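You operate a simulated robot arm through the tools that you are given. There is no shell and no other tool. Be economical: measure what you need, move in short steps, check, and stop when the job is done.

You are at the controls of a simulated two-armed robot. One attempt, no reset.

## Task
Take the green sign on the top of the oil bench and put it away on the side table. Then put the yellow sign from the top of the oil bench on top of the pump card. Then put the yellow-ringed cup on the top of the insert bench away on the steel table. Then put the green plan card on the back of the insert bench away on the top of the door bench. Then press the blue square button by the press three times. Then push the blue drawer shut. Then put the grey wiping pad on the middle of the upkeep bench. Then take the foam cube on the side table and put it away on the top of the insert bench. Keep to this order. Set down upright: green sign, yellow sign, yellow-ringed cup, grey wiping pad.

Only the result counts: the job must be done as asked and must still hold three seconds after the hand-in. Knocking over, shifting, dropping, spilling or breaking anything else fails it.

## Robot
Two 6-joint arms with two-finger parallel grippers on one trunk, on a base that drives. Base frame: it is fixed to the floor where the robot stands at the start and does not move with it; the origin is under the middle of the robot, x ahead of it, y to its left, z up; the surface under the hand at the start is at about z = 0.85. Lengths are in m, angles in degrees, forces in N, time in s.
The left shoulder is at the start at [0.08, 0.216, 1.61], the right one opposite. With the tool pointing down near the work surface each hand reaches from about 0.1 to 0.68 m from the robot's upright axis, wherever it stands, measured 20 degrees to its own side. Places, roughly: blue drawer [0.6, 4.8, 0.7]; blue square button by the press [-8.8, 8, 0.9]; foam cube (5x5x5 cm) [-1.2, -4.3, 0.8]; green plan card [0.75, 3, 0.75]; green sign [0.5, 0, 1]; grey wiping pad (8x6x6 cm) [0.8, 5.2, 0.9]; middle of the upkeep bench [0.8, 6.2, 0.9]; pump card [0.5, 0.25, 0.75]; side table [-1.1, -4.3, 0.8]; steel table [-6.8, 2.7, 0.8]; top of the door bench [-5, 8.4, 0.8]; top of the insert bench [0.5, 2.2, 0.8]; yellow sign [0.75, 0.25, 1]; yellow-ringed cup (8x8x13 cm) [0.5, 1.8, 0.9]. Payload 3.43 kg a hand.
The TCP of each hand is the grasp point between the finger pads, 0.03 m short of the fingertips. In the tool frame z runs along the fingers and y along their closing line. Largest opening 0.094 m; finger width 0.028, thickness 0.01; the body of the gripper, 0.05 by 0.096 m, starts 0.055 m behind the TCP.
Orientation is that of the tool frame in the base frame, as a unit quaternion [x, y, z, w]. With the fingers straight down and closing along the base's y, the tool's x points along the base's -x, its y along +y and its z along -z.

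## Interface
- The arms move only by the tool arm_command. It takes "left_commands", "right_commands" or both (then of equal length, played together; a hand with none holds still); each is a list of rows, each a list of 3 entries, a list of its own where there are three numbers: the closure, from 0 (fully open) to 1 (shut), then the shift along the base's x, y, z in m, then the turn, a rotation vector about the base's x, y, z in degrees. In form: [[fingers, [x, y, z], [ax, ay, az]], ...]. A call has 1 to 10 rows; each row is the pose to reach, as a shift and turn from the pose commanded when the call began. Each row takes 0.2 s and may step no farther than 0.05 m and 8.6 degrees from the row before; otherwise, or with a gripper value out of range, the whole call is refused. A pose out of reach is approached as far as the arm can. The call stops where the force on the tool passes 40 N (or 10 N more than at its start, if that is more) or the arm is blocked; 0.2 s more then pass. Each finger travels about 0.072 m/s and halts on what it meets, pressing with about 28 N; the grip force reading is that of the motor and also rises with nothing between the fingers. The clock runs only during rows and for 0.2 s after the last one: add rows that repeat a pose to give the fingers time. The reply holds the time, the measured pose of the TCP, the force on the tool along the base axes, the opening and the grip force, in the units named above and with some noise, with the torque about the TCP (base axes, N m) and any sound that the robot's microphone picked up.
- Cameras (640 x 400 px; columns grow to the right, rows downward): "scene" is now at [0.0926, 0.0173, 1.753]; the picture's right is [0.26, -0.97, 0.00], its down [-0.85, -0.23, -0.47] and it looks along [0.45, 0.12, -0.88] (base axes); focal length 274 px, centre (320, 200). "left" rides on the left gripper at [0.076, -0.014, -0.102] in its tool frame; the picture's right is [0.18, 0.98, 0.00], its down [-0.75, 0.14, -0.64] and it looks along [-0.63, 0.12, 0.77] (tool axes); focal length 243 px, centre (320, 200). "right" rides on the right gripper at [0.076, 0.014, -0.103] in its tool frame; the picture's right is [-0.18, 0.98, 0.00], its down [-0.75, -0.14, -0.64] and it looks along [-0.63, -0.12, 0.77] (tool axes); focal length 243 px, centre (320, 200). There is no depth. A picture from a camera that has moved, and an enlarged one, comes with that camera's place and axes in the base frame and with its lens.
- snapshot(camera): a new picture of that camera. The clock stands still meanwhile.
- slide_trunk(by): slides the trunk up (or, below 0, down) by that many m; the arms and the scene camera ride with it, the base frame stays. It gives what a move gives, with no picture.
- roll_base(legs): drives the robot by 1 to 6 legs, each [ahead, left, turn to the left] in m, m and degrees, along the robot's own axes; the way and the turn of a leg run together, so that a leg with both is an arc; at most 1.5 m and 180 degrees a leg. The arms and the cameras ride along, it lands a little off, and it stops where it bumps. It gives what a move gives.
- head_to(pan, tilt): turns the head with the scene camera to pan (to the left, within 86 degrees either way) and tilt (down, from -29 to 69), counted from straight ahead of the robot. It gives what a move gives.
- close_up(camera, box): a new picture of the part [left, top, right, bottom] of that camera's present view, enlarged. The clock stands still meanwhile.
- close_job(): hands the job in; it is judged then, once.

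Work in short steps. Places have to be worked out from the pictures, the camera data and where the tool is seen: move nearer, look again, correct. Check each grasp and each placing, and mend what went wrong. You have 207 turns and 194 pictures in all, those below and enlarged ones among them. Open the grippers and draw the arms clear of the work before you hand the job in, unless the task says otherwise; then end with one line.

The tools are called after "Call:" by a JSON object that holds its "name" and its "arguments". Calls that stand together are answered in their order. arm_command: Moves the arms, as the interface text tells. Its arguments: {"type":"object","properties":{"left_commands":{"type":"array"},"right_commands":{"type":"array"}},"required":[]} The other tools are called the same way: slide_trunk (by) slides the trunk up or down; roll_base (legs) drives the base; head_to (pan, tilt) turns the head that bears the scene camera; snapshot (camera) takes a picture; close_up (camera, box) takes an enlarged picture of a part of a camera's view; close_job () hands the job in.

At the start:

```text
time_s: 0.0
left_tool_pos: [0.4571, 0.4449, 1.0632]
left_ee_rot: [0.0, 1.0, 0.0, 0.0]
left_contact_force: [0.8, -0.1, -0.5]
left_wrist_torque: [-0.01, 0.01, 0.02]
left_gripper_width: 0.0941
left_gripper_force: 0.2
right_tool_pos: [0.6041, -0.0637, 1.0636]
right_ee_rot: [0.0, 1.0, 0.001, 0.0]
right_contact_force: [0.3, -1.0, 0.1]
right_wrist_torque: [0.0, 0.01, 0.01]
right_gripper_width: 0.0939
right_gripper_force: 0.1
trunk travel left (down, up): [-0.84, 0.0]
robot x, y, heading: [-0.0022, 0.0023, 0.0]
head pan, tilt: [14.9, 62.0]
```

scene: 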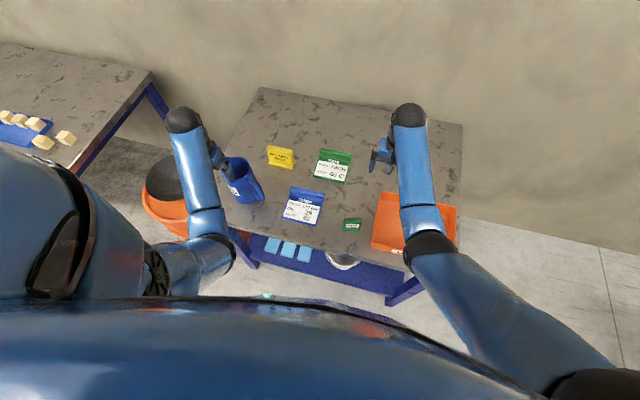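
right: 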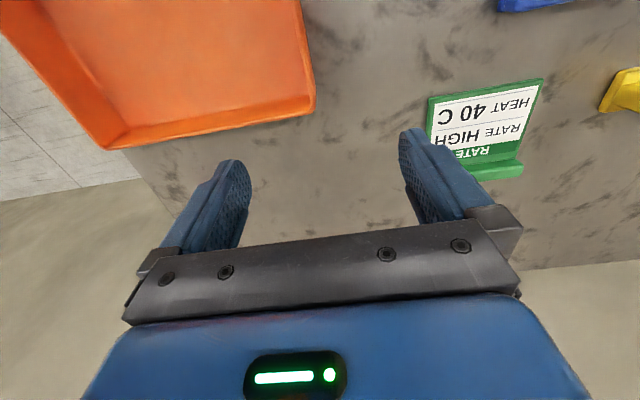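
left: 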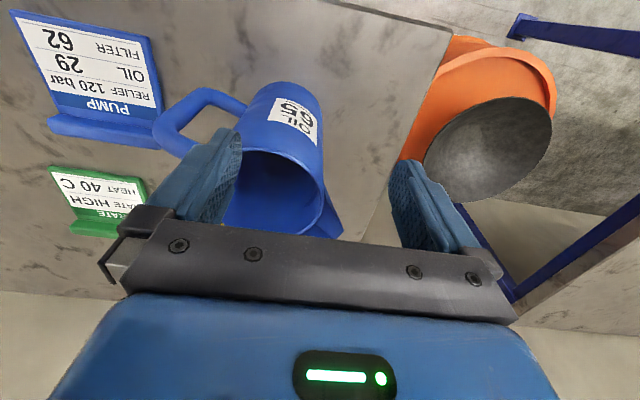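

I'll look closer at the bench to tell the signs apart.

Call:
{"name": "close_up", "arguments": {"camera": "scene", "box": [220, 120, 460, 270]}}

```text
2.67 times, centred on (340, 195) of scene
camera zoom: at [0.0926, 0.0173, 1.753], right [0.26, -0.97, 0.0], down [-0.85, -0.23, -0.47], along [0.45, 0.12, -0.88], focal length 731 px, centre (267, 213)
```

zoom: 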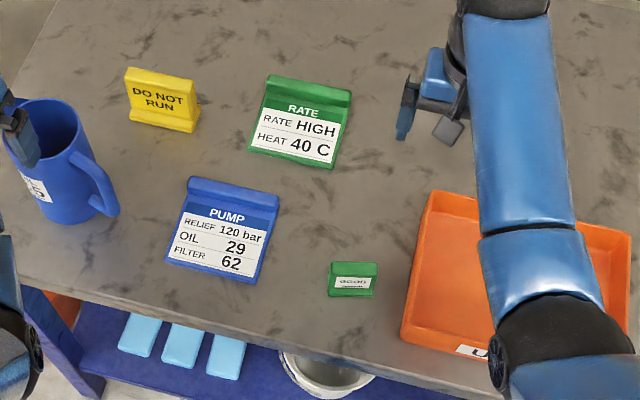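

The small green sign sits near [0.485, 0.0]. I'll draw the right hand back so its camera looks at it.

Call:
{"name": "arm_command", "arguments": {"right_commands": [[0, [-0.05, 0.015, 0], [0, 0, 0]], [0, [-0.1, 0.03, 0], [0, 0, 0]], [0, [-0.15, 0.045, 0], [0, 0, 0]], [0, [-0.2, 0.06, 0], [0, 0, 0]]]}}

Call:
{"name": "snapshot", "arguments": {"camera": "right"}}

Call:
{"name": "snapshot", "arguments": {"camera": "scene"}}

```text
refused: row 1 steps farther than a row can; nothing moved
```

```text
189 pictures are left
camera right: at [0.5283, -0.0499, 1.1652], right [0.18, 0.98, 0.0], down [0.75, -0.14, 0.64], along [0.63, -0.12, -0.77], focal length 243 px, centre (320, 200)
```

right: 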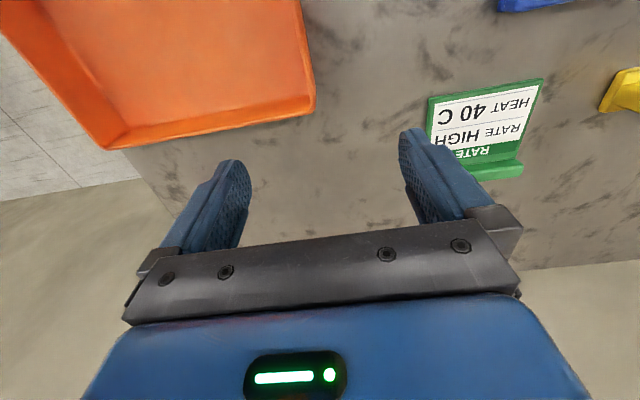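

```text
188 pictures are left
camera scene: at [0.0926, 0.0173, 1.753], right [0.26, -0.97, 0.0], down [-0.85, -0.23, -0.47], along [0.45, 0.12, -0.88], focal length 274 px, centre (320, 200)
```

scene: 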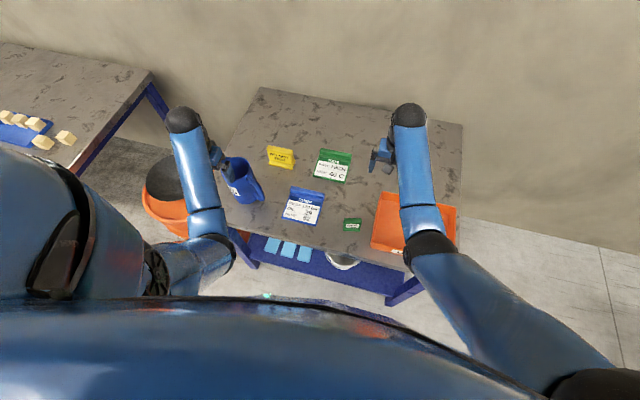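

Total step length has to stay ≤0.05; retrying with smaller rows.

Call:
{"name": "arm_command", "arguments": {"right_commands": [[0, [-0.045, 0.015, 0], [0, 0, 0]], [0, [-0.09, 0.03, 0], [0, 0, 0]], [0, [-0.135, 0.045, 0], [0, 0, 0]], [0, [-0.18, 0.06, 0], [0, 0, 0]], [0, [-0.22, 0.06, 0], [0, 0, 0]]]}}

Call:
{"name": "snapshot", "arguments": {"camera": "right"}}

```text
time_s: 1.2
left_tool_pos: [0.4563, 0.4461, 1.0649]
left_ee_rot: [0.0, 1.0, 0.0, 0.001]
left_contact_force: [-1.2, 0.1, -0.7]
left_wrist_torque: [0.01, -0.02, -0.03]
left_gripper_width: 0.0939
left_gripper_force: 0.0
right_tool_pos: [0.3816, -0.0056, 1.0476]
right_ee_rot: [0.0, 1.0, 0.001, 0.002]
right_contact_force: [-0.3, 0.0, 0.2]
right_wrist_torque: [0.0, 0.0, 0.02]
right_gripper_width: 0.0941
right_gripper_force: 0.1
right hand out of reach, approached as far as the arm can: row 4, 5
trunk travel left (down, up): [-0.84, 0.0]
robot x, y, heading: [0.0005, -0.0006, -0.1]
head pan, tilt: [14.9, 62.0]
```

```text
187 pictures are left
camera right: at [0.3054, 0.0091, 1.1495], right [0.18, 0.98, 0.0], down [0.75, -0.14, 0.64], along [0.63, -0.12, -0.76], focal length 243 px, centre (320, 200)
```

right: 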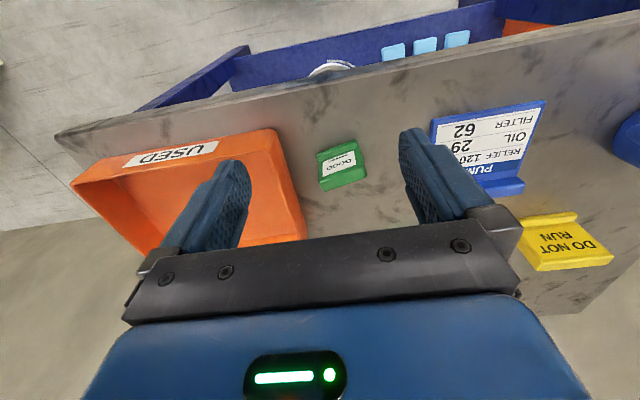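

Call:
{"name": "close_up", "arguments": {"camera": "right", "box": [290, 110, 410, 210]}}

Call:
{"name": "close_up", "arguments": {"camera": "scene", "box": [320, 200, 384, 240]}}

Call:
{"name": "close_up", "arguments": {"camera": "right", "box": [400, 80, 640, 280]}}

```text
4.00 times, centred on (350, 160) of right
camera zoom: at [0.3054, 0.0091, 1.1495], right [0.18, 0.98, 0.0], down [0.75, -0.14, 0.64], along [0.63, -0.12, -0.76], focal length 970 px, centre (200, 360)
```

zoom: 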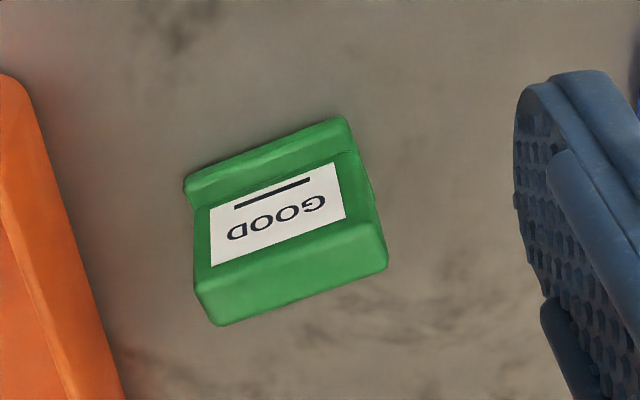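

```text
10.00 times, centred on (352, 220) of scene
camera zoom: at [0.0899, 0.0166, 1.7532], right [0.26, -0.97, 0.0], down [-0.85, -0.23, -0.47], along [0.46, 0.12, -0.88], focal length 2740 px, centre (0, 0)
```

zoom: 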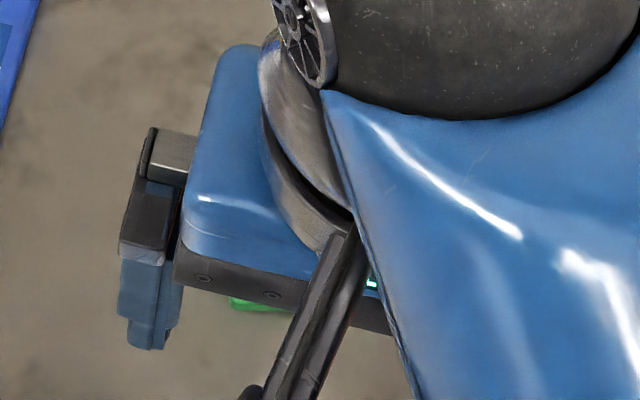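

```text
2.00 times, centred on (520, 180) of right
camera zoom: at [0.3054, 0.0091, 1.1495], right [0.18, 0.98, 0.0], down [0.75, -0.14, 0.64], along [0.63, -0.12, -0.76], focal length 485 px, centre (-80, 240)
```

zoom: 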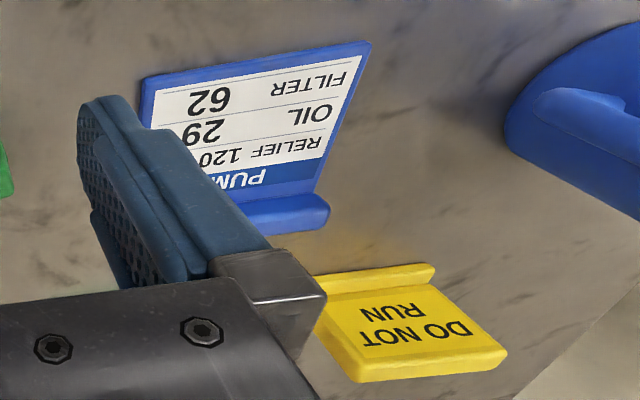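

The shape of the sign (upright or leaning) is unclear. I'll tilt the right hand up and lower it a bit for a side-on look.

Call:
{"name": "arm_command", "arguments": {"right_commands": [[0, [0, 0, 0], [0, -8, 0]], [0, [0, 0, -0.01], [0, -16, 0]], [0, [0, 0, -0.02], [0, -24, 0]], [0, [0, 0, -0.04], [0, -32, 0]], [0, [0, 0, -0.06], [0, -40, 0]]]}}

Call:
{"name": "snapshot", "arguments": {"camera": "right"}}

```text
time_s: 2.4
left_tool_pos: [0.4575, 0.4454, 1.0634]
left_ee_rot: [-0.001, 1.0, 0.0, -0.001]
left_contact_force: [0.5, 0.1, 0.6]
left_wrist_torque: [0.0, 0.0, 0.02]
left_gripper_width: 0.0942
left_gripper_force: 0.0
right_tool_pos: [0.3849, -0.0016, 0.9868]
right_ee_rot: [-0.001, 0.939, 0.001, 0.344]
right_contact_force: [-0.4, 0.0, -0.3]
right_wrist_torque: [0.04, -0.03, 0.03]
right_gripper_width: 0.0942
right_gripper_force: 0.0
trunk travel left (down, up): [-0.84, 0.0]
robot x, y, heading: [-0.0014, -0.001, 0.0]
head pan, tilt: [14.9, 62.0]
```

```text
183 pictures are left
camera right: at [0.2609, 0.0125, 1.0161], right [0.14, 0.98, 0.12], down [0.16, -0.14, 0.98], along [0.98, -0.12, -0.18], focal length 243 px, centre (320, 200)
```

right: 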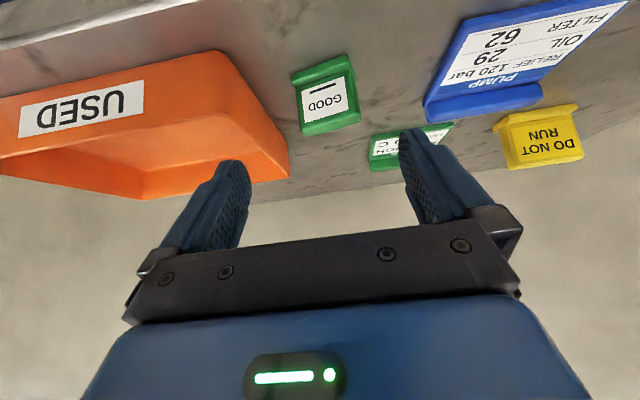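

Call:
{"name": "close_up", "arguments": {"camera": "right", "box": [280, 40, 376, 140]}}

Call:
{"name": "close_up", "arguments": {"camera": "right", "box": [360, 0, 640, 180]}}

```text
4.00 times, centred on (328, 90) of right
camera zoom: at [0.2609, 0.0125, 1.0161], right [0.14, 0.98, 0.12], down [0.16, -0.14, 0.98], along [0.98, -0.12, -0.18], focal length 970 px, centre (288, 640)
```

zoom: 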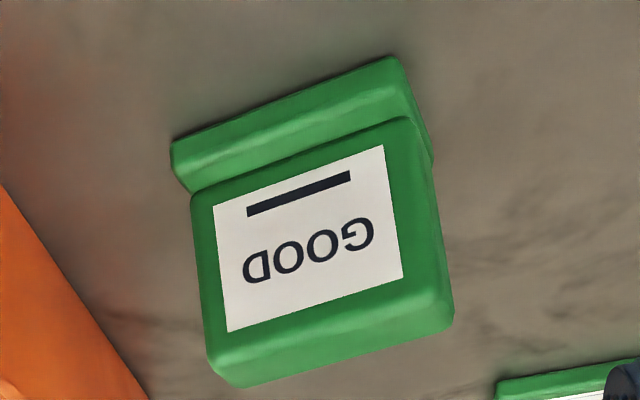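

```text
2.22 times, centred on (500, 90) of right
camera zoom: at [0.2609, 0.0125, 1.0161], right [0.14, 0.98, 0.12], down [0.16, -0.14, 0.98], along [0.98, -0.12, -0.18], focal length 539 px, centre (-80, 444)
```

zoom: 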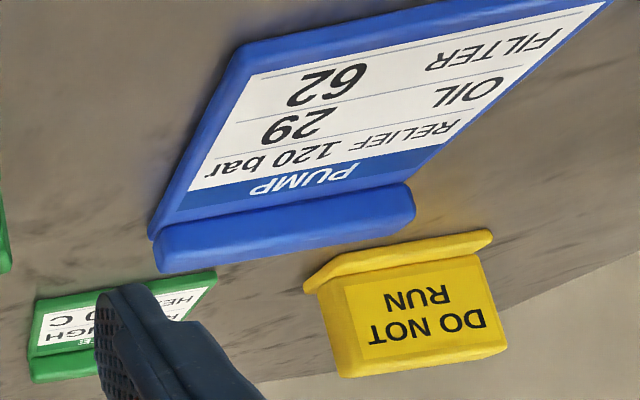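

The sign stands upright: panel about 6 cm wide, 2 cm thick, top near z≈0.905, foot toward the robot, yawed about +15°. I'll bring the hand vertical again, rising a little.

Call:
{"name": "arm_command", "arguments": {"right_commands": [[0.15, [0.01, 0, 0.01], [0, 8, 0]], [0.15, [0.03, 0, 0.02], [0, 16, 0]], [0.15, [0.05, 0, 0.02], [0, 24, 0]], [0.15, [0.07, 0.003, 0.02], [0, 32, 0]], [0.15, [0.098, 0.006, 0.02], [0, 40, 0]]]}}

Call:
{"name": "arm_command", "arguments": {"right_commands": [[0.2, [0, 0, 0], [0, 0, 7.5]], [0.2, [0, 0, 0], [0, 0, 15]]]}}

Call:
{"name": "snapshot", "arguments": {"camera": "right"}}

Call:
{"name": "close_up", "arguments": {"camera": "scene", "box": [300, 160, 460, 260]}}

```text
time_s: 3.6
left_tool_pos: [0.4591, 0.445, 1.0623]
left_ee_rot: [0.0, 1.0, 0.0, -0.001]
left_contact_force: [0.1, 0.7, 0.4]
left_wrist_torque: [-0.01, 0.03, 0.0]
left_gripper_width: 0.0941
left_gripper_force: 0.0
right_tool_pos: [0.4863, 0.0044, 1.0051]
right_ee_rot: [0.0, 1.0, -0.001, -0.002]
right_contact_force: [-0.4, -0.4, 0.1]
right_wrist_torque: [0.03, -0.02, 0.02]
right_gripper_width: 0.0797
right_gripper_force: 0.2
trunk travel left (down, up): [-0.84, 0.0]
robot x, y, heading: [0.001, 0.0029, -0.1]
head pan, tilt: [14.9, 62.0]
```

```text
time_s: 4.2
left_tool_pos: [0.4586, 0.4455, 1.0631]
left_ee_rot: [-0.001, 1.0, 0.001, 0.0]
left_contact_force: [0.3, -0.7, -0.4]
left_wrist_torque: [0.02, -0.03, 0.03]
left_gripper_width: 0.0939
left_gripper_force: 0.1
right_tool_pos: [0.4846, 0.0029, 1.0064]
right_ee_rot: [-0.132, 0.991, 0.0, -0.002]
right_contact_force: [-0.8, -0.3, -0.1]
right_wrist_torque: [0.0, 0.02, 0.0]
right_gripper_width: 0.0752
right_gripper_force: 0.0
trunk travel left (down, up): [-0.84, 0.0]
robot x, y, heading: [0.0014, 0.0006, -0.0]
head pan, tilt: [14.9, 62.0]
```

```text
180 pictures are left
camera right: at [0.4083, -0.0021, 1.1089], right [-0.08, 1.0, 0.0], down [0.77, 0.06, 0.64], along [0.64, 0.05, -0.77], focal length 243 px, centre (320, 200)
```

right: 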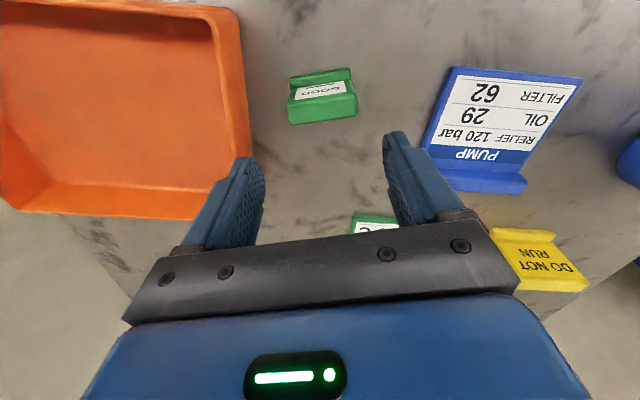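

```text
4.00 times, centred on (380, 210) of scene
camera zoom: at [0.0933, 0.0176, 1.753], right [0.26, -0.97, 0.0], down [-0.85, -0.23, -0.47], along [0.45, 0.12, -0.88], focal length 1096 px, centre (80, 160)
```

zoom: 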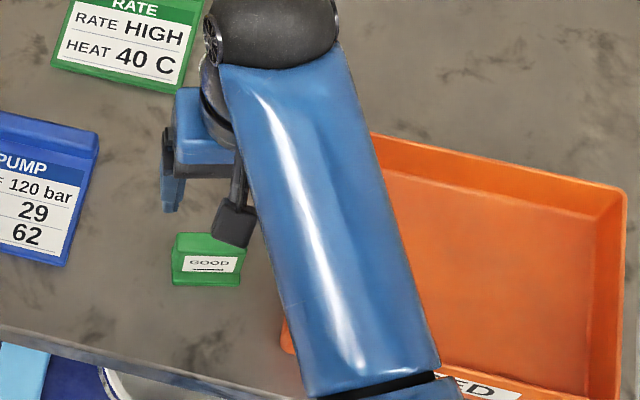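

The sign's panel centre works out at about (0.478, 0.005) with yaw ~14°. Fingers at 7.5 cm opening clear the tray rim. Descending.

Call:
{"name": "arm_command", "arguments": {"right_commands": [[0.2, [-0.006, 0.002, -0.03], [0, 0, -1]], [0.2, [-0.006, 0.002, -0.06], [0, 0, -1]], [0.2, [-0.006, 0.002, -0.08], [0, 0, -1]]]}}

Call:
{"name": "snapshot", "arguments": {"camera": "right"}}

```text
time_s: 5.0
left_tool_pos: [0.4584, 0.4444, 1.0622]
left_ee_rot: [0.0, 1.0, 0.0, 0.0]
left_contact_force: [0.4, 0.6, 0.3]
left_wrist_torque: [0.01, 0.01, 0.0]
left_gripper_width: 0.094
left_gripper_force: 0.1
right_tool_pos: [0.4802, 0.0067, 0.9276]
right_ee_rot: [-0.121, 0.993, 0.0, 0.0]
right_contact_force: [0.1, 0.4, 0.6]
right_wrist_torque: [-0.02, -0.03, 0.02]
right_gripper_width: 0.0749
right_gripper_force: 0.0
trunk travel left (down, up): [-0.84, 0.0]
robot x, y, heading: [0.0, 0.0009, -0.3]
head pan, tilt: [14.9, 62.0]
```

```text
178 pictures are left
camera right: at [0.4032, 0.0019, 1.0285], right [-0.06, 1.0, 0.0], down [0.77, 0.05, 0.64], along [0.64, 0.04, -0.77], focal length 243 px, centre (320, 200)
```

right: 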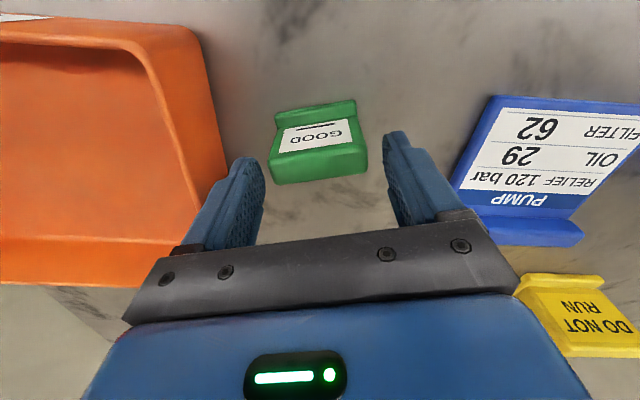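

Alignment matches well; descend to z≈0.89 and close.

Call:
{"name": "arm_command", "arguments": {"right_commands": [[0.2, [0, -0.001, -0.02], [0, 0, 0]], [0.2, [0, -0.001, -0.037], [0, 0, 0]], [0.5, [0, -0.001, -0.037], [0, 0, 0]], [0.7, [0, -0.001, -0.037], [0, 0, 0]], [0.7, [0, -0.001, -0.037], [0, 0, 0]]]}}

```text
time_s: 6.2
left_tool_pos: [0.4577, 0.4449, 1.0644]
left_ee_rot: [0.0, 1.0, 0.0, 0.0]
left_contact_force: [-0.2, 0.7, 0.4]
left_wrist_torque: [-0.03, -0.01, 0.0]
left_gripper_width: 0.0943
left_gripper_force: 0.0
right_tool_pos: [0.4766, 0.0051, 0.89]
right_ee_rot: [-0.122, 0.993, 0.0, 0.0]
right_contact_force: [0.1, -1.1, 0.2]
right_wrist_torque: [-0.01, -0.01, 0.03]
right_gripper_width: 0.063
right_gripper_force: 27.6
trunk travel left (down, up): [-0.84, 0.0]
robot x, y, heading: [-0.0012, -0.0011, -0.1]
head pan, tilt: [14.9, 62.0]
```

Gripped at 6.3 cm. Lift and check.

Call:
{"name": "arm_command", "arguments": {"right_commands": [[0.8, [0, 0, 0.04], [0, 0, 0]], [0.8, [0, 0, 0.08], [0, 0, 0]], [0.8, [0, 0, 0.12], [0, 0, 0]], [0.8, [0, 0, 0.16], [0, 0, 0]]]}}

Call:
{"name": "snapshot", "arguments": {"camera": "right"}}

```text
time_s: 7.2
left_tool_pos: [0.458, 0.4448, 1.0626]
left_ee_rot: [0.0, 1.0, 0.0, 0.001]
left_contact_force: [0.2, 0.3, 0.1]
left_wrist_torque: [-0.04, -0.02, -0.03]
left_gripper_width: 0.0941
left_gripper_force: 0.0
right_tool_pos: [0.4772, 0.005, 1.0514]
right_ee_rot: [-0.122, 0.993, 0.0, -0.001]
right_contact_force: [-0.2, 0.5, -0.1]
right_wrist_torque: [0.01, 0.0, -0.01]
right_gripper_width: 0.063
right_gripper_force: 28.5
trunk travel left (down, up): [-0.84, 0.0]
robot x, y, heading: [0.0013, 0.0027, 0.1]
head pan, tilt: [14.9, 62.0]
```

```text
177 pictures are left
camera right: at [0.4008, 0.0008, 1.1538], right [-0.06, 1.0, 0.0], down [0.77, 0.05, 0.64], along [0.64, 0.04, -0.77], focal length 243 px, centre (320, 200)
```

right: 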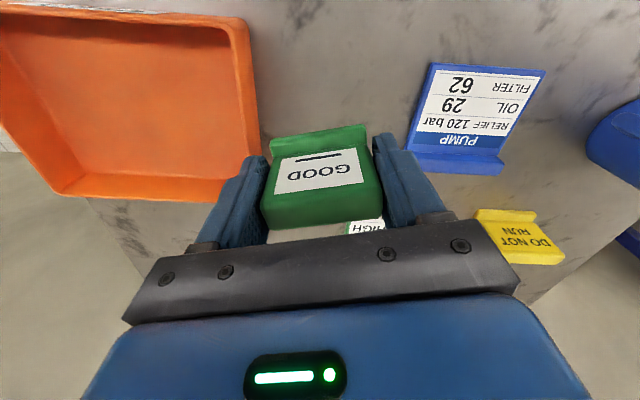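

Sign held upright. I'll back off from the bench and look to the right toward the side table.

Call:
{"name": "roll_base", "arguments": {"legs": [[-0.6, 0, 0], [0, 0, -90]]}}

Call:
{"name": "head_to", "arguments": {"pan": 0, "tilt": 12}}

Call:
{"name": "snapshot", "arguments": {"camera": "scene"}}

```text
time_s: 14.5
left_tool_pos: [-0.1623, -0.4584, 1.0647]
left_ee_rot: [0.704, 0.71, -0.001, -0.001]
left_contact_force: [-1.2, -0.5, -0.5]
left_wrist_torque: [-0.04, -0.01, -0.02]
left_gripper_width: 0.0938
left_gripper_force: 0.0
right_tool_pos: [-0.6014, -0.4843, 1.0519]
right_ee_rot: [0.612, 0.791, 0.0, 0.0]
right_contact_force: [0.3, 0.8, -0.3]
right_wrist_torque: [0.0, -0.01, 0.0]
right_gripper_width: 0.0633
right_gripper_force: 28.0
trunk travel left (down, up): [-0.84, 0.0]
robot x, y, heading: [-0.6124, -0.0077, -89.7]
head pan, tilt: [14.9, 62.0]
```

```text
time_s: 15.7
left_tool_pos: [-0.163, -0.4601, 1.0643]
left_ee_rot: [0.704, 0.71, 0.0, 0.0]
left_contact_force: [0.0, -0.2, -0.3]
left_wrist_torque: [0.03, -0.01, 0.0]
left_gripper_width: 0.0941
left_gripper_force: 0.0
right_tool_pos: [-0.601, -0.4844, 1.0524]
right_ee_rot: [0.611, 0.791, 0.0, 0.0]
right_contact_force: [0.0, 0.7, -1.1]
right_wrist_torque: [0.02, -0.05, 0.01]
right_gripper_width: 0.0633
right_gripper_force: 28.4
trunk travel left (down, up): [-0.84, 0.0]
robot x, y, heading: [-0.6118, -0.0066, -89.3]
head pan, tilt: [0.0, 12.0]
```

```text
176 pictures are left
camera scene: at [-0.6101, -0.1295, 1.8264], right [-1.0, -0.01, 0.0], down [0.0, 0.21, -0.98], along [0.01, -0.98, -0.21], focal length 274 px, centre (320, 200)
```

scene: 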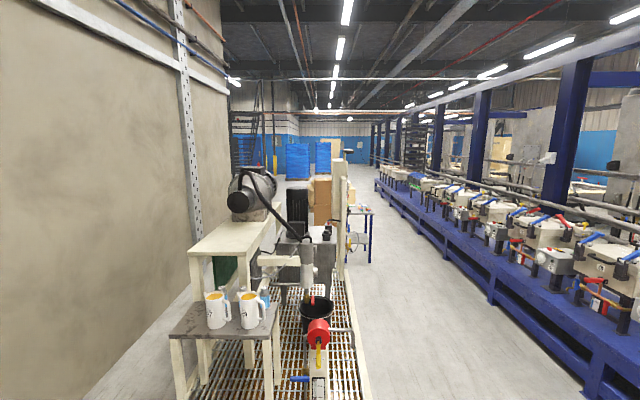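

The route is down the corridor on the right; the side table is the blue-framed one beyond the post. I'll shift to the corridor and drive along part of the way.

Call:
{"name": "roll_base", "arguments": {"legs": [[0, -1.05, 0], [1.5, 0, 0], [1.3, 0, 0]]}}

Call:
{"name": "head_to", "arguments": {"pan": 22, "tilt": 30}}

Call:
{"name": "snapshot", "arguments": {"camera": "scene"}}

```text
time_s: 34.2
left_tool_pos: [-1.3575, -3.2511, 1.0643]
left_ee_rot: [0.72, 0.694, -0.001, 0.0]
left_contact_force: [-0.5, -0.6, -0.2]
left_wrist_torque: [0.0, 0.02, 0.01]
left_gripper_width: 0.094
left_gripper_force: 0.1
right_tool_pos: [-1.7981, -3.2551, 1.052]
right_ee_rot: [0.63, 0.776, -0.001, 0.0]
right_contact_force: [0.2, 0.3, -0.5]
right_wrist_torque: [0.01, -0.01, 0.02]
right_gripper_width: 0.0633
right_gripper_force: 27.4
trunk travel left (down, up): [-0.84, 0.0]
robot x, y, heading: [-1.7846, -2.781, -92.2]
head pan, tilt: [0.0, 12.0]
```

```text
time_s: 35.0
left_tool_pos: [-1.3576, -3.253, 1.0633]
left_ee_rot: [0.72, 0.694, 0.001, 0.0]
left_contact_force: [0.5, 0.5, 0.3]
left_wrist_torque: [0.03, -0.01, 0.0]
left_gripper_width: 0.094
left_gripper_force: 0.0
right_tool_pos: [-1.7966, -3.2572, 1.0508]
right_ee_rot: [0.63, 0.777, 0.0, 0.0]
right_contact_force: [0.5, 0.3, -0.7]
right_wrist_torque: [0.01, -0.01, -0.03]
right_gripper_width: 0.0632
right_gripper_force: 27.3
trunk travel left (down, up): [-0.84, 0.0]
robot x, y, heading: [-1.7863, -2.7783, -92.2]
head pan, tilt: [22.0, 30.0]
```

```text
175 pictures are left
camera scene: at [-1.7558, -2.8938, 1.7974], right [-0.94, -0.34, 0.0], down [-0.17, 0.47, -0.87], along [0.29, -0.81, -0.5], focal length 274 px, centre (320, 200)
```

scene: 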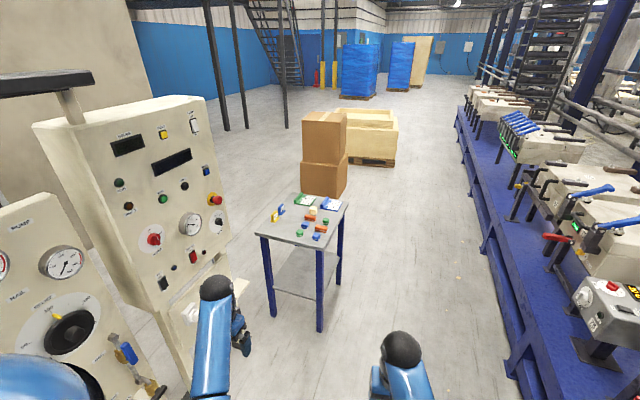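

The side table spans about x −1.37…−0.97, y −4.57…−4.0. I'll drive alongside it and turn to face it from the west.

Call:
{"name": "roll_base", "arguments": {"legs": [[1.42, 0, 0], [0, 0, 92]]}}

Call:
{"name": "head_to", "arguments": {"pan": 0, "tilt": 55}}

Call:
{"name": "snapshot", "arguments": {"camera": "scene"}}

```text
time_s: 46.0
left_tool_pos: [-1.3795, -3.7702, 1.064]
left_ee_rot: [0.012, 1.0, 0.0, 0.0]
left_contact_force: [-0.5, 0.4, -1.1]
left_wrist_torque: [0.0, 0.01, 0.02]
left_gripper_width: 0.0941
left_gripper_force: 0.1
right_tool_pos: [-1.3698, -4.2101, 1.051]
right_ee_rot: [-0.109, 0.994, 0.001, 0.001]
right_contact_force: [0.4, -0.1, 0.2]
right_wrist_torque: [0.0, 0.02, -0.01]
right_gripper_width: 0.0632
right_gripper_force: 28.1
trunk travel left (down, up): [-0.84, 0.0]
robot x, y, heading: [-1.8539, -4.2022, -1.4]
head pan, tilt: [22.0, 30.0]
```

```text
time_s: 46.9
left_tool_pos: [-1.3794, -3.7703, 1.0627]
left_ee_rot: [0.012, 1.0, 0.0, 0.0]
left_contact_force: [0.8, 0.4, -0.6]
left_wrist_torque: [0.01, 0.0, 0.04]
left_gripper_width: 0.0942
left_gripper_force: 0.0
right_tool_pos: [-1.3713, -4.2112, 1.0518]
right_ee_rot: [-0.109, 0.994, -0.001, 0.0]
right_contact_force: [-0.1, -0.1, -0.5]
right_wrist_torque: [-0.01, -0.01, -0.01]
right_gripper_width: 0.0631
right_gripper_force: 28.3
trunk travel left (down, up): [-0.84, 0.0]
robot x, y, heading: [-1.853, -4.2061, -1.4]
head pan, tilt: [0.0, 55.0]
```

```text
174 pictures are left
camera scene: at [-1.7454, -4.206, 1.7614], right [-0.02, -1.0, 0.0], down [-0.82, 0.02, -0.57], along [0.57, -0.01, -0.82], focal length 274 px, centre (320, 200)
```

scene: 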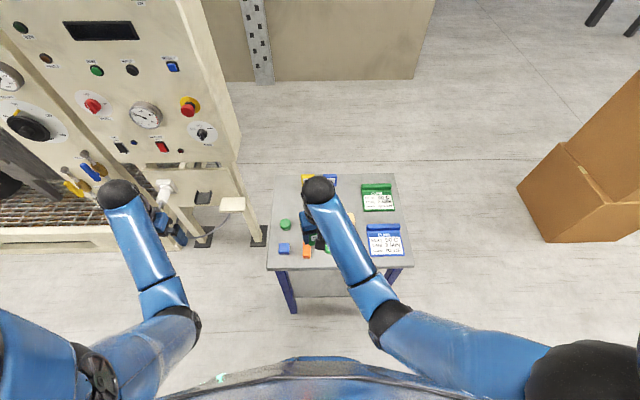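

Call:
{"name": "close_up", "arguments": {"camera": "scene", "box": [256, 160, 416, 280]}}

Call:
{"name": "snapshot", "arguments": {"camera": "right"}}

```text
3.33 times, centred on (336, 220) of scene
camera zoom: at [-1.7454, -4.206, 1.7614], right [-0.02, -1.0, 0.0], down [-0.82, 0.02, -0.57], along [0.57, -0.01, -0.82], focal length 913 px, centre (267, 133)
```

zoom: 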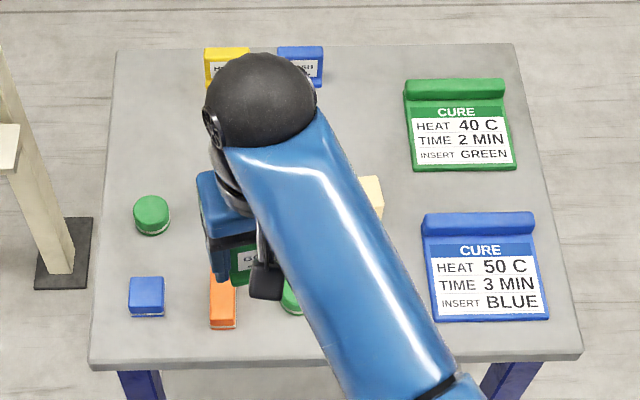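

```text
172 pictures are left
camera right: at [-1.4473, -4.2133, 1.1533], right [-0.03, 1.0, 0.0], down [0.77, 0.03, 0.64], along [0.64, 0.02, -0.77], focal length 243 px, centre (320, 200)
```

right: 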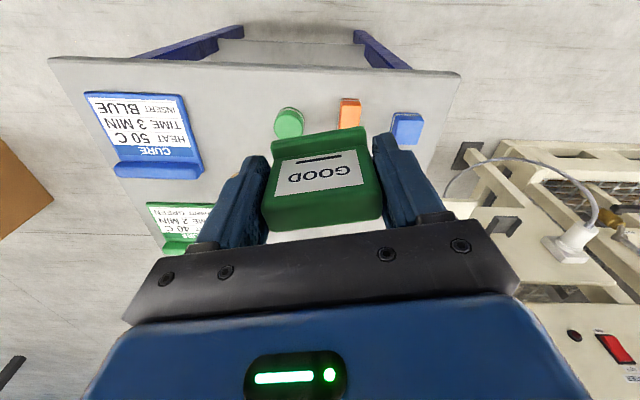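

I'll swing the right hand aside to see the table middle.

Call:
{"name": "arm_command", "arguments": {"right_commands": [[0.8, [0, -0.05, 0], [0, 0, 0]], [0.8, [0, -0.1, 0], [0, 0, 0]], [0.8, [0, -0.15, 0], [0, 0, 0]], [0.8, [0, -0.2, 0], [0, 0, 0]], [0.8, [0, -0.25, 0], [0, 0, 0]]]}}

Call:
{"name": "close_up", "arguments": {"camera": "scene", "box": [256, 160, 416, 280]}}

```text
time_s: 48.1
left_tool_pos: [-1.38, -3.7701, 1.0649]
left_ee_rot: [0.012, 1.0, 0.001, 0.0]
left_contact_force: [0.0, 0.3, 0.2]
left_wrist_torque: [-0.02, 0.04, 0.01]
left_gripper_width: 0.0938
left_gripper_force: 0.0
right_tool_pos: [-1.3724, -4.4631, 1.0546]
right_ee_rot: [-0.111, 0.994, 0.0, 0.002]
right_contact_force: [0.1, -0.7, -1.1]
right_wrist_torque: [0.06, 0.01, -0.02]
right_gripper_width: 0.063
right_gripper_force: 28.0
trunk travel left (down, up): [-0.84, 0.0]
robot x, y, heading: [-1.8483, -4.2066, -1.7]
head pan, tilt: [0.0, 55.0]
```

```text
3.33 times, centred on (336, 220) of scene
camera zoom: at [-1.7456, -4.2085, 1.7613], right [-0.02, -1.0, 0.0], down [-0.82, 0.02, -0.57], along [0.57, -0.01, -0.82], focal length 913 px, centre (267, 133)
```

zoom: 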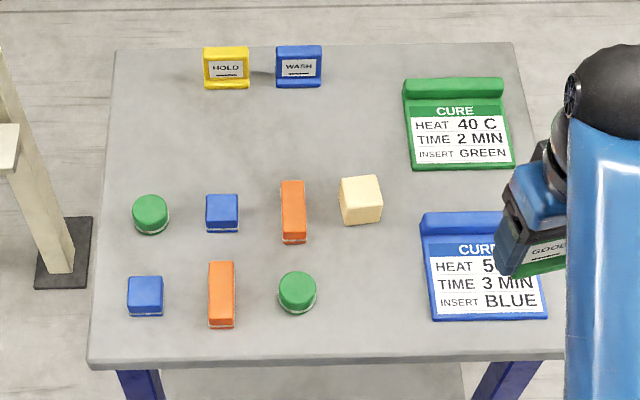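

There is a free band between the inserts and the far signs, around (−1.085, −4.27). I'll drive 0.1 m closer.

Call:
{"name": "roll_base", "arguments": {"legs": [[0.1, 0, 1.5]]}}

Call:
{"name": "arm_command", "arguments": {"right_commands": [[0.8, [0.03, 0.03, 0], [0, 0, -4]], [0.8, [0.06, 0.06, 0], [0, 0, -8]], [0.8, [0.09, 0.09, 0], [0, 0, -12]], [0.8, [0.12, 0.12, 0], [0, 0, -12.5]], [0.8, [0.15, 0.155, 0], [0, 0, -12.5]], [0.8, [0.185, 0.19, 0], [0, 0, -12.5]]]}}

Call:
{"name": "close_up", "arguments": {"camera": "scene", "box": [240, 150, 420, 300]}}

Call:
{"name": "snapshot", "arguments": {"camera": "right"}}

```text
time_s: 49.2
left_tool_pos: [-1.3015, -3.7602, 1.0671]
left_ee_rot: [-0.001, 1.0, -0.001, 0.003]
left_contact_force: [-0.5, -0.5, 0.1]
left_wrist_torque: [0.02, -0.03, 0.02]
left_gripper_width: 0.094
left_gripper_force: 0.0
right_tool_pos: [-1.2759, -4.4495, 1.0591]
right_ee_rot: [-0.123, 0.992, 0.001, 0.004]
right_contact_force: [-1.1, -0.4, -0.1]
right_wrist_torque: [0.01, -0.03, -0.03]
right_gripper_width: 0.0634
right_gripper_force: 27.7
trunk travel left (down, up): [-0.84, 0.0]
robot x, y, heading: [-1.7538, -4.2047, 0.1]
head pan, tilt: [0.0, 55.0]
```

```text
time_s: 50.6
left_tool_pos: [-1.2941, -3.759, 1.0627]
left_ee_rot: [-0.001, 1.0, -0.001, 0.0]
left_contact_force: [-0.5, 1.2, -0.8]
left_wrist_torque: [-0.03, -0.01, 0.03]
left_gripper_width: 0.0939
left_gripper_force: 0.1
right_tool_pos: [-1.0832, -4.2576, 1.0564]
right_ee_rot: [-0.013, 1.0, -0.001, 0.001]
right_contact_force: [0.5, 0.1, -0.4]
right_wrist_torque: [0.02, -0.01, -0.03]
right_gripper_width: 0.0631
right_gripper_force: 27.8
trunk travel left (down, up): [-0.84, 0.0]
robot x, y, heading: [-1.7513, -4.2038, 0.0]
head pan, tilt: [0.0, 55.0]
```

```text
2.67 times, centred on (330, 225) of scene
camera zoom: at [-1.6476, -4.202, 1.7613], right [0.0, -1.0, 0.0], down [-0.82, 0.0, -0.57], along [0.57, 0.0, -0.82], focal length 731 px, centre (293, 133)
```

zoom: 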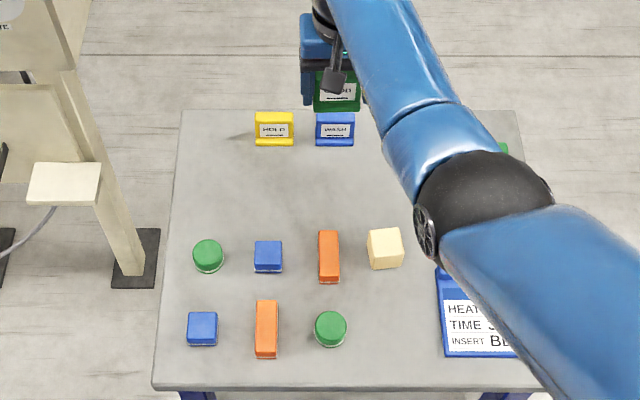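

```text
169 pictures are left
camera right: at [-1.1592, -4.2453, 1.1586], right [0.16, 0.99, 0.0], down [0.76, -0.12, 0.64], along [0.64, -0.1, -0.77], focal length 243 px, centre (320, 200)
```

right: 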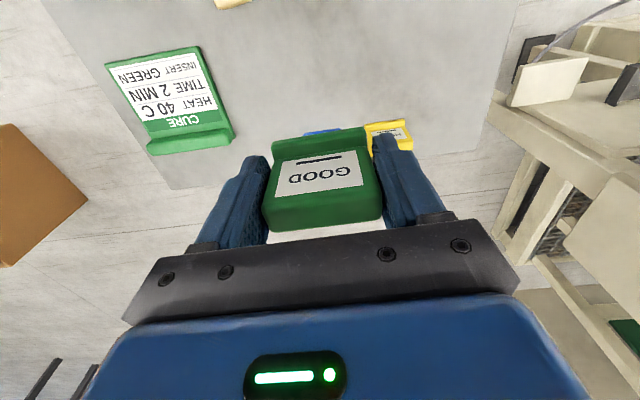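

Hand is over the free band with clearance on all sides. Descending toward the table.

Call:
{"name": "arm_command", "arguments": {"right_commands": [[0.8, [0, 0, -0.045], [0, 0, 0]], [0.8, [0, 0, -0.09], [0, 0, 0]], [0.8, [0, 0, -0.135], [0, 0, 0]], [0.8, [0, 0, -0.165], [0, 0, 0]], [0.8, [0, 0, -0.19], [0, 0, 0]]]}}

Call:
{"name": "close_up", "arguments": {"camera": "scene", "box": [270, 150, 398, 230]}}

Call:
{"name": "snapshot", "arguments": {"camera": "right"}}

```text
time_s: 51.9
left_tool_pos: [-1.2943, -3.7594, 1.0637]
left_ee_rot: [-0.001, 1.0, 0.0, 0.0]
left_contact_force: [-0.6, 0.0, 0.0]
left_wrist_torque: [-0.02, -0.02, -0.03]
left_gripper_width: 0.0938
left_gripper_force: 0.0
right_tool_pos: [-1.1248, -4.274, 0.9159]
right_ee_rot: [-0.014, 1.0, 0.0, 0.0]
right_contact_force: [-0.3, -0.6, -0.5]
right_wrist_torque: [0.01, 0.01, 0.03]
right_gripper_width: 0.0629
right_gripper_force: 28.1
right hand out of reach, approached as far as the arm can: row 2, 3, 4, 5
trunk travel left (down, up): [-0.84, 0.0]
robot x, y, heading: [-1.7512, -4.2085, 0.0]
head pan, tilt: [0.0, 55.0]
```

```text
5.00 times, centred on (334, 190) of scene
camera zoom: at [-1.6473, -4.2044, 1.7613], right [0.0, -1.0, 0.0], down [-0.82, 0.0, -0.57], along [0.57, 0.0, -0.82], focal length 1370 px, centre (250, 250)
```

zoom: 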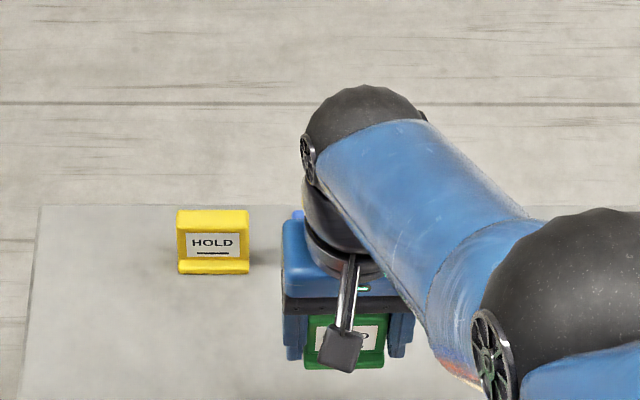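

```text
167 pictures are left
camera right: at [-1.2011, -4.2617, 1.0176], right [0.16, 0.99, 0.0], down [0.76, -0.12, 0.64], along [0.63, -0.1, -0.77], focal length 243 px, centre (320, 200)
```

right: 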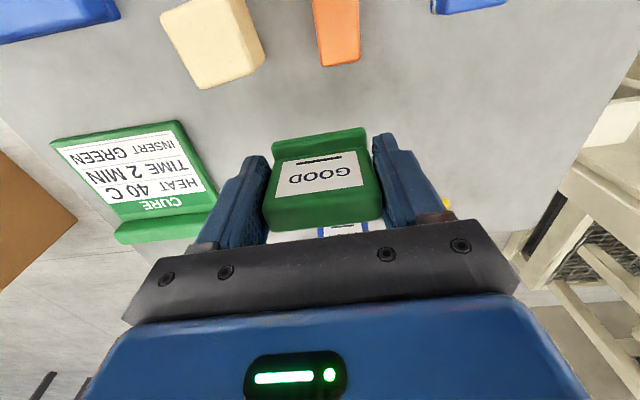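

Reach is the limit; I'll raise the hand back, lower the trunk 0.15 m to gain reach, then descend again.

Call:
{"name": "arm_command", "arguments": {"right_commands": [[0.8, [0, 0, 0.04], [0, 0, 0]], [0.8, [0, 0, 0.08], [0, 0, 0]], [0.8, [0, 0, 0.12], [0, 0, 0]]]}}

Call:
{"name": "slide_trunk", "arguments": {"by": -0.12}}

```text
time_s: 52.6
left_tool_pos: [-1.2936, -3.7589, 1.0625]
left_ee_rot: [-0.001, 1.0, 0.0, 0.0]
left_contact_force: [0.4, 0.6, -0.3]
left_wrist_torque: [0.01, -0.04, -0.03]
left_gripper_width: 0.0935
left_gripper_force: 0.2
right_tool_pos: [-1.0749, -4.2572, 1.0153]
right_ee_rot: [-0.014, 1.0, -0.001, -0.001]
right_contact_force: [-0.3, -0.3, -0.4]
right_wrist_torque: [-0.01, -0.02, -0.03]
right_gripper_width: 0.0634
right_gripper_force: 28.1
right hand out of reach, approached as far as the arm can: row 1, 2, 3
trunk travel left (down, up): [-0.84, 0.0]
robot x, y, heading: [-1.7542, -4.2038, 0.0]
head pan, tilt: [0.0, 55.0]
```

```text
time_s: 54.1
left_tool_pos: [-1.2946, -3.7586, 0.9439]
left_ee_rot: [-0.001, 1.0, 0.0, -0.001]
left_contact_force: [-0.5, 0.0, -0.2]
left_wrist_torque: [0.03, 0.03, 0.05]
left_gripper_width: 0.094
left_gripper_force: 0.0
right_tool_pos: [-1.0751, -4.2562, 0.895]
right_ee_rot: [-0.013, 1.0, -0.001, -0.001]
right_contact_force: [-0.8, 0.3, 0.1]
right_wrist_torque: [0.05, 0.01, -0.01]
right_gripper_width: 0.0633
right_gripper_force: 27.8
trunk travel left (down, up): [-0.72, 0.12]
robot x, y, heading: [-1.7493, -4.204, 0.0]
head pan, tilt: [0.0, 55.0]
```

Call:
{"name": "arm_command", "arguments": {"right_commands": [[0.8, [-0.006, 0, -0.02], [0, 0, 1]], [0.8, [-0.006, 0, -0.035], [0, 0, 1]], [0.8, [-0.006, 0, -0.045], [0, 0, 1]]]}}

Call:
{"name": "snapshot", "arguments": {"camera": "right"}}

```text
time_s: 55.0
left_tool_pos: [-1.2933, -3.7609, 0.9439]
left_ee_rot: [-0.001, 1.0, 0.0, 0.0]
left_contact_force: [0.2, -1.0, -0.4]
left_wrist_torque: [-0.01, 0.0, -0.01]
left_gripper_width: 0.0938
left_gripper_force: 0.0
right_tool_pos: [-1.0906, -4.2615, 0.8562]
right_ee_rot: [-0.022, 1.0, -0.001, 0.0]
right_contact_force: [0.1, 0.2, -0.5]
right_wrist_torque: [0.01, 0.04, 0.0]
right_gripper_width: 0.0632
right_gripper_force: 28.2
right hand out of reach, approached as far as the arm can: row 2, 3
trunk travel left (down, up): [-0.72, 0.12]
robot x, y, heading: [-1.7547, -4.2062, 0.2]
head pan, tilt: [0.0, 55.0]
```

```text
166 pictures are left
camera right: at [-1.1672, -4.2506, 0.9581], right [0.14, 0.99, 0.0], down [0.76, -0.11, 0.64], along [0.64, -0.09, -0.77], focal length 243 px, centre (320, 200)
```

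right: 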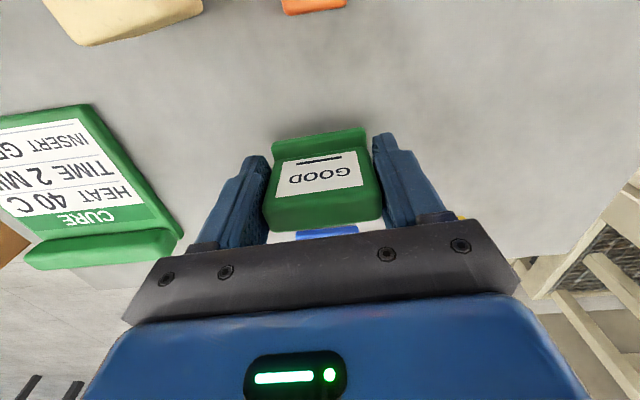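

Call:
{"name": "arm_command", "arguments": {"right_commands": [[0.8, [-0.015, 0, 0.0], [0, 0, 0]], [0.8, [-0.025, 0, -0.008], [0, 0, 0]], [0.8, [-0.025, 0, -0.014], [0, 0, 0]]]}}

```text
time_s: 55.8
left_tool_pos: [-1.2962, -3.7588, 0.9453]
left_ee_rot: [-0.001, 1.0, 0.0, 0.001]
left_contact_force: [-0.4, 0.3, -0.4]
left_wrist_torque: [0.01, 0.0, 0.0]
left_gripper_width: 0.0937
left_gripper_force: 0.0
right_tool_pos: [-1.1057, -4.2571, 0.8398]
right_ee_rot: [-0.023, 1.0, -0.001, 0.004]
right_contact_force: [6.2, 0.3, 20.1]
right_wrist_torque: [-0.01, -0.19, -0.05]
right_gripper_width: 0.0637
right_gripper_force: 27.6
right hand out of reach, approached as far as the arm can: row 1, 2, 3
trunk travel left (down, up): [-0.72, 0.12]
robot x, y, heading: [-1.749, -4.2059, 0.2]
head pan, tilt: [0.0, 55.0]
```

Contact with the table (20 N up at z=0.840). Ease up slightly, open, and lift.

Call:
{"name": "arm_command", "arguments": {"right_commands": [[0.7, [0, 0, 0.003], [0, 0, 0]], [0.2, [0, 0, 0.004], [0, 0, 0]], [0.15, [0, 0, 0.004], [0, 0, 0]], [0.15, [0, 0, 0.03], [0, 0, 0]], [0.15, [0, 0, 0.07], [0, 0, 0]], [0.15, [0, 0, 0.11], [0, 0, 0]], [0.15, [-0.04, 0, 0.13], [0, 0, 0]], [0.15, [-0.08, 0, 0.15], [0, 0, 0]]]}}

Call:
{"name": "snapshot", "arguments": {"camera": "right"}}

```text
time_s: 57.5
left_tool_pos: [-1.2955, -3.76, 0.9437]
left_ee_rot: [0.0, 1.0, 0.0, 0.0]
left_contact_force: [-1.1, 1.2, -0.6]
left_wrist_torque: [0.01, -0.02, 0.01]
left_gripper_width: 0.0939
left_gripper_force: 0.1
right_tool_pos: [-1.0647, -4.2334, 0.9308]
right_ee_rot: [-0.023, 1.0, -0.001, -0.001]
right_contact_force: [-0.6, -0.1, 0.8]
right_wrist_torque: [-0.01, 0.03, -0.02]
right_gripper_width: 0.0799
right_gripper_force: 0.1
right hand out of reach, approached as far as the arm can: row 4, 5, 6, 7, 8
trunk travel left (down, up): [-0.72, 0.12]
robot x, y, heading: [-1.7517, -4.2024, -0.2]
head pan, tilt: [0.0, 55.0]
```

```text
165 pictures are left
camera right: at [-1.1413, -4.2218, 1.0332], right [0.14, 0.99, 0.0], down [0.76, -0.11, 0.64], along [0.63, -0.09, -0.77], focal length 243 px, centre (320, 200)
```

right: 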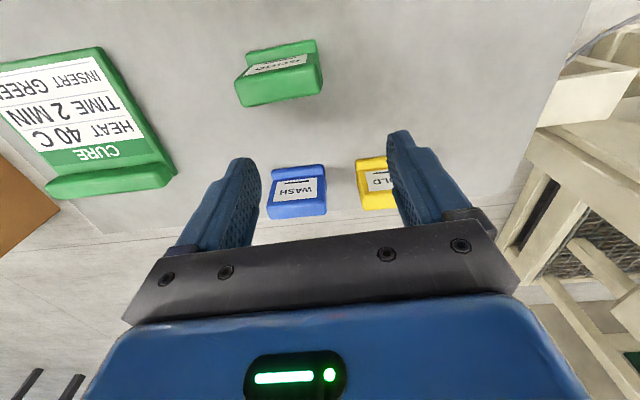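

Call:
{"name": "arm_command", "arguments": {"right_commands": [[0.0, [-0.04, -0.03, 0.02], [0, 0, 0]], [0.0, [-0.08, -0.06, 0.04], [0, 0, 0]], [0.0, [-0.12, -0.09, 0.05], [0, 0, 0]], [0, [-0.16, -0.11, 0.05], [0, 0, 0]], [0, [-0.2, -0.14, 0.05], [0, 0, 0]], [0, [-0.24, -0.16, 0.05], [0, 0, 0]]]}}

Call:
{"name": "close_up", "arguments": {"camera": "scene", "box": [240, 130, 420, 310]}}

```text
refused: row 1 steps farther than a row can; nothing moved
```

```text
2.22 times, centred on (330, 220) of scene
camera zoom: at [-1.6476, -4.2042, 1.6413], right [0.0, -1.0, 0.0], down [-0.82, 0.0, -0.57], along [0.57, 0.0, -0.82], focal length 609 px, centre (298, 156)
```

zoom: 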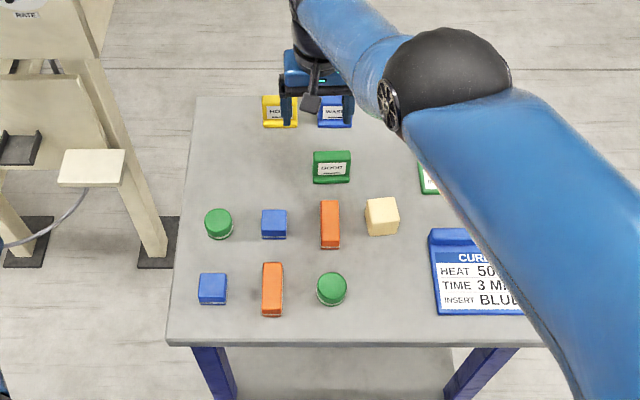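

Green sign stands upright on the side table. I'll raise the trunk, pull the hand in, and drive back to the oil bench.

Call:
{"name": "slide_trunk", "arguments": {"by": 0.12}}

Call:
{"name": "roll_base", "arguments": {"legs": [[-0.12, 0, 0]]}}

Call:
{"name": "arm_command", "arguments": {"right_commands": [[0.0, [-0.035, -0.025, 0.0], [0, 0, 0]], [0.0, [-0.07, -0.05, 0.0], [0, 0, 0]], [0.0, [-0.105, -0.075, 0.0], [0, 0, 0]], [0, [-0.14, -0.1, 0.0], [0, 0, 0]], [0, [-0.175, -0.125, 0.0], [0, 0, 0]]]}}

Call:
{"name": "roll_base", "arguments": {"legs": [[0, 1.5, 0], [0, 1.5, 0], [0, 1.1, 0]]}}

```text
time_s: 59.0
left_tool_pos: [-1.2934, -3.7586, 1.0636]
left_ee_rot: [-0.001, 1.0, 0.0, 0.0]
left_contact_force: [0.7, 0.0, -0.2]
left_wrist_torque: [-0.03, -0.01, 0.0]
left_gripper_width: 0.094
left_gripper_force: 0.1
right_tool_pos: [-1.0659, -4.2339, 1.0501]
right_ee_rot: [-0.022, 1.0, -0.001, -0.001]
right_contact_force: [1.2, 0.1, 0.4]
right_wrist_torque: [0.01, -0.02, 0.01]
right_gripper_width: 0.0798
right_gripper_force: 0.1
trunk travel left (down, up): [-0.84, 0.0]
robot x, y, heading: [-1.7454, -4.2025, 0.1]
head pan, tilt: [0.0, 55.0]
```

```text
time_s: 60.3
left_tool_pos: [-1.4123, -3.7607, 1.0597]
left_ee_rot: [0.0, 1.0, 0.0, -0.003]
left_contact_force: [-0.3, 0.6, 0.1]
left_wrist_torque: [-0.04, 0.03, 0.03]
left_gripper_width: 0.0941
left_gripper_force: 0.1
right_tool_pos: [-1.1839, -4.2345, 1.0483]
right_ee_rot: [-0.022, 1.0, -0.001, -0.003]
right_contact_force: [0.4, -0.6, 0.6]
right_wrist_torque: [-0.01, 0.04, 0.01]
right_gripper_width: 0.0798
right_gripper_force: 0.1
trunk travel left (down, up): [-0.84, 0.0]
robot x, y, heading: [-1.8694, -4.2019, 0.1]
head pan, tilt: [0.0, 55.0]
```

```text
time_s: 61.5
left_tool_pos: [-1.4172, -3.7594, 1.0631]
left_ee_rot: [-0.001, 1.0, 0.0, 0.001]
left_contact_force: [-0.7, 0.2, -0.2]
left_wrist_torque: [0.01, 0.0, 0.04]
left_gripper_width: 0.0941
left_gripper_force: 0.1
right_tool_pos: [-1.2016, -4.2995, 0.99]
right_ee_rot: [-0.022, 1.0, -0.001, -0.002]
right_contact_force: [-0.3, -0.6, 0.6]
right_wrist_torque: [0.01, -0.01, -0.03]
right_gripper_width: 0.0941
right_gripper_force: 0.0
right hand out of reach, approached as far as the arm can: row 1, 2, 3, 4, 5
trunk travel left (down, up): [-0.84, 0.0]
robot x, y, heading: [-1.8754, -4.2078, 0.1]
head pan, tilt: [0.0, 55.0]
```

```text
time_s: 81.0
left_tool_pos: [-1.4296, 0.3067, 1.064]
left_ee_rot: [-0.024, 1.0, 0.0, 0.0]
left_contact_force: [-0.4, 0.0, -0.1]
left_wrist_torque: [0.0, -0.01, -0.03]
left_gripper_width: 0.094
left_gripper_force: 0.0
right_tool_pos: [-1.1894, -0.2222, 0.9902]
right_ee_rot: [-0.045, 0.999, 0.0, -0.003]
right_contact_force: [0.6, -0.4, 0.2]
right_wrist_torque: [-0.02, 0.01, 0.0]
right_gripper_width: 0.0942
right_gripper_force: 0.0
trunk travel left (down, up): [-0.84, 0.0]
robot x, y, heading: [-1.8634, -0.1589, 2.5]
head pan, tilt: [0.0, 55.0]
```

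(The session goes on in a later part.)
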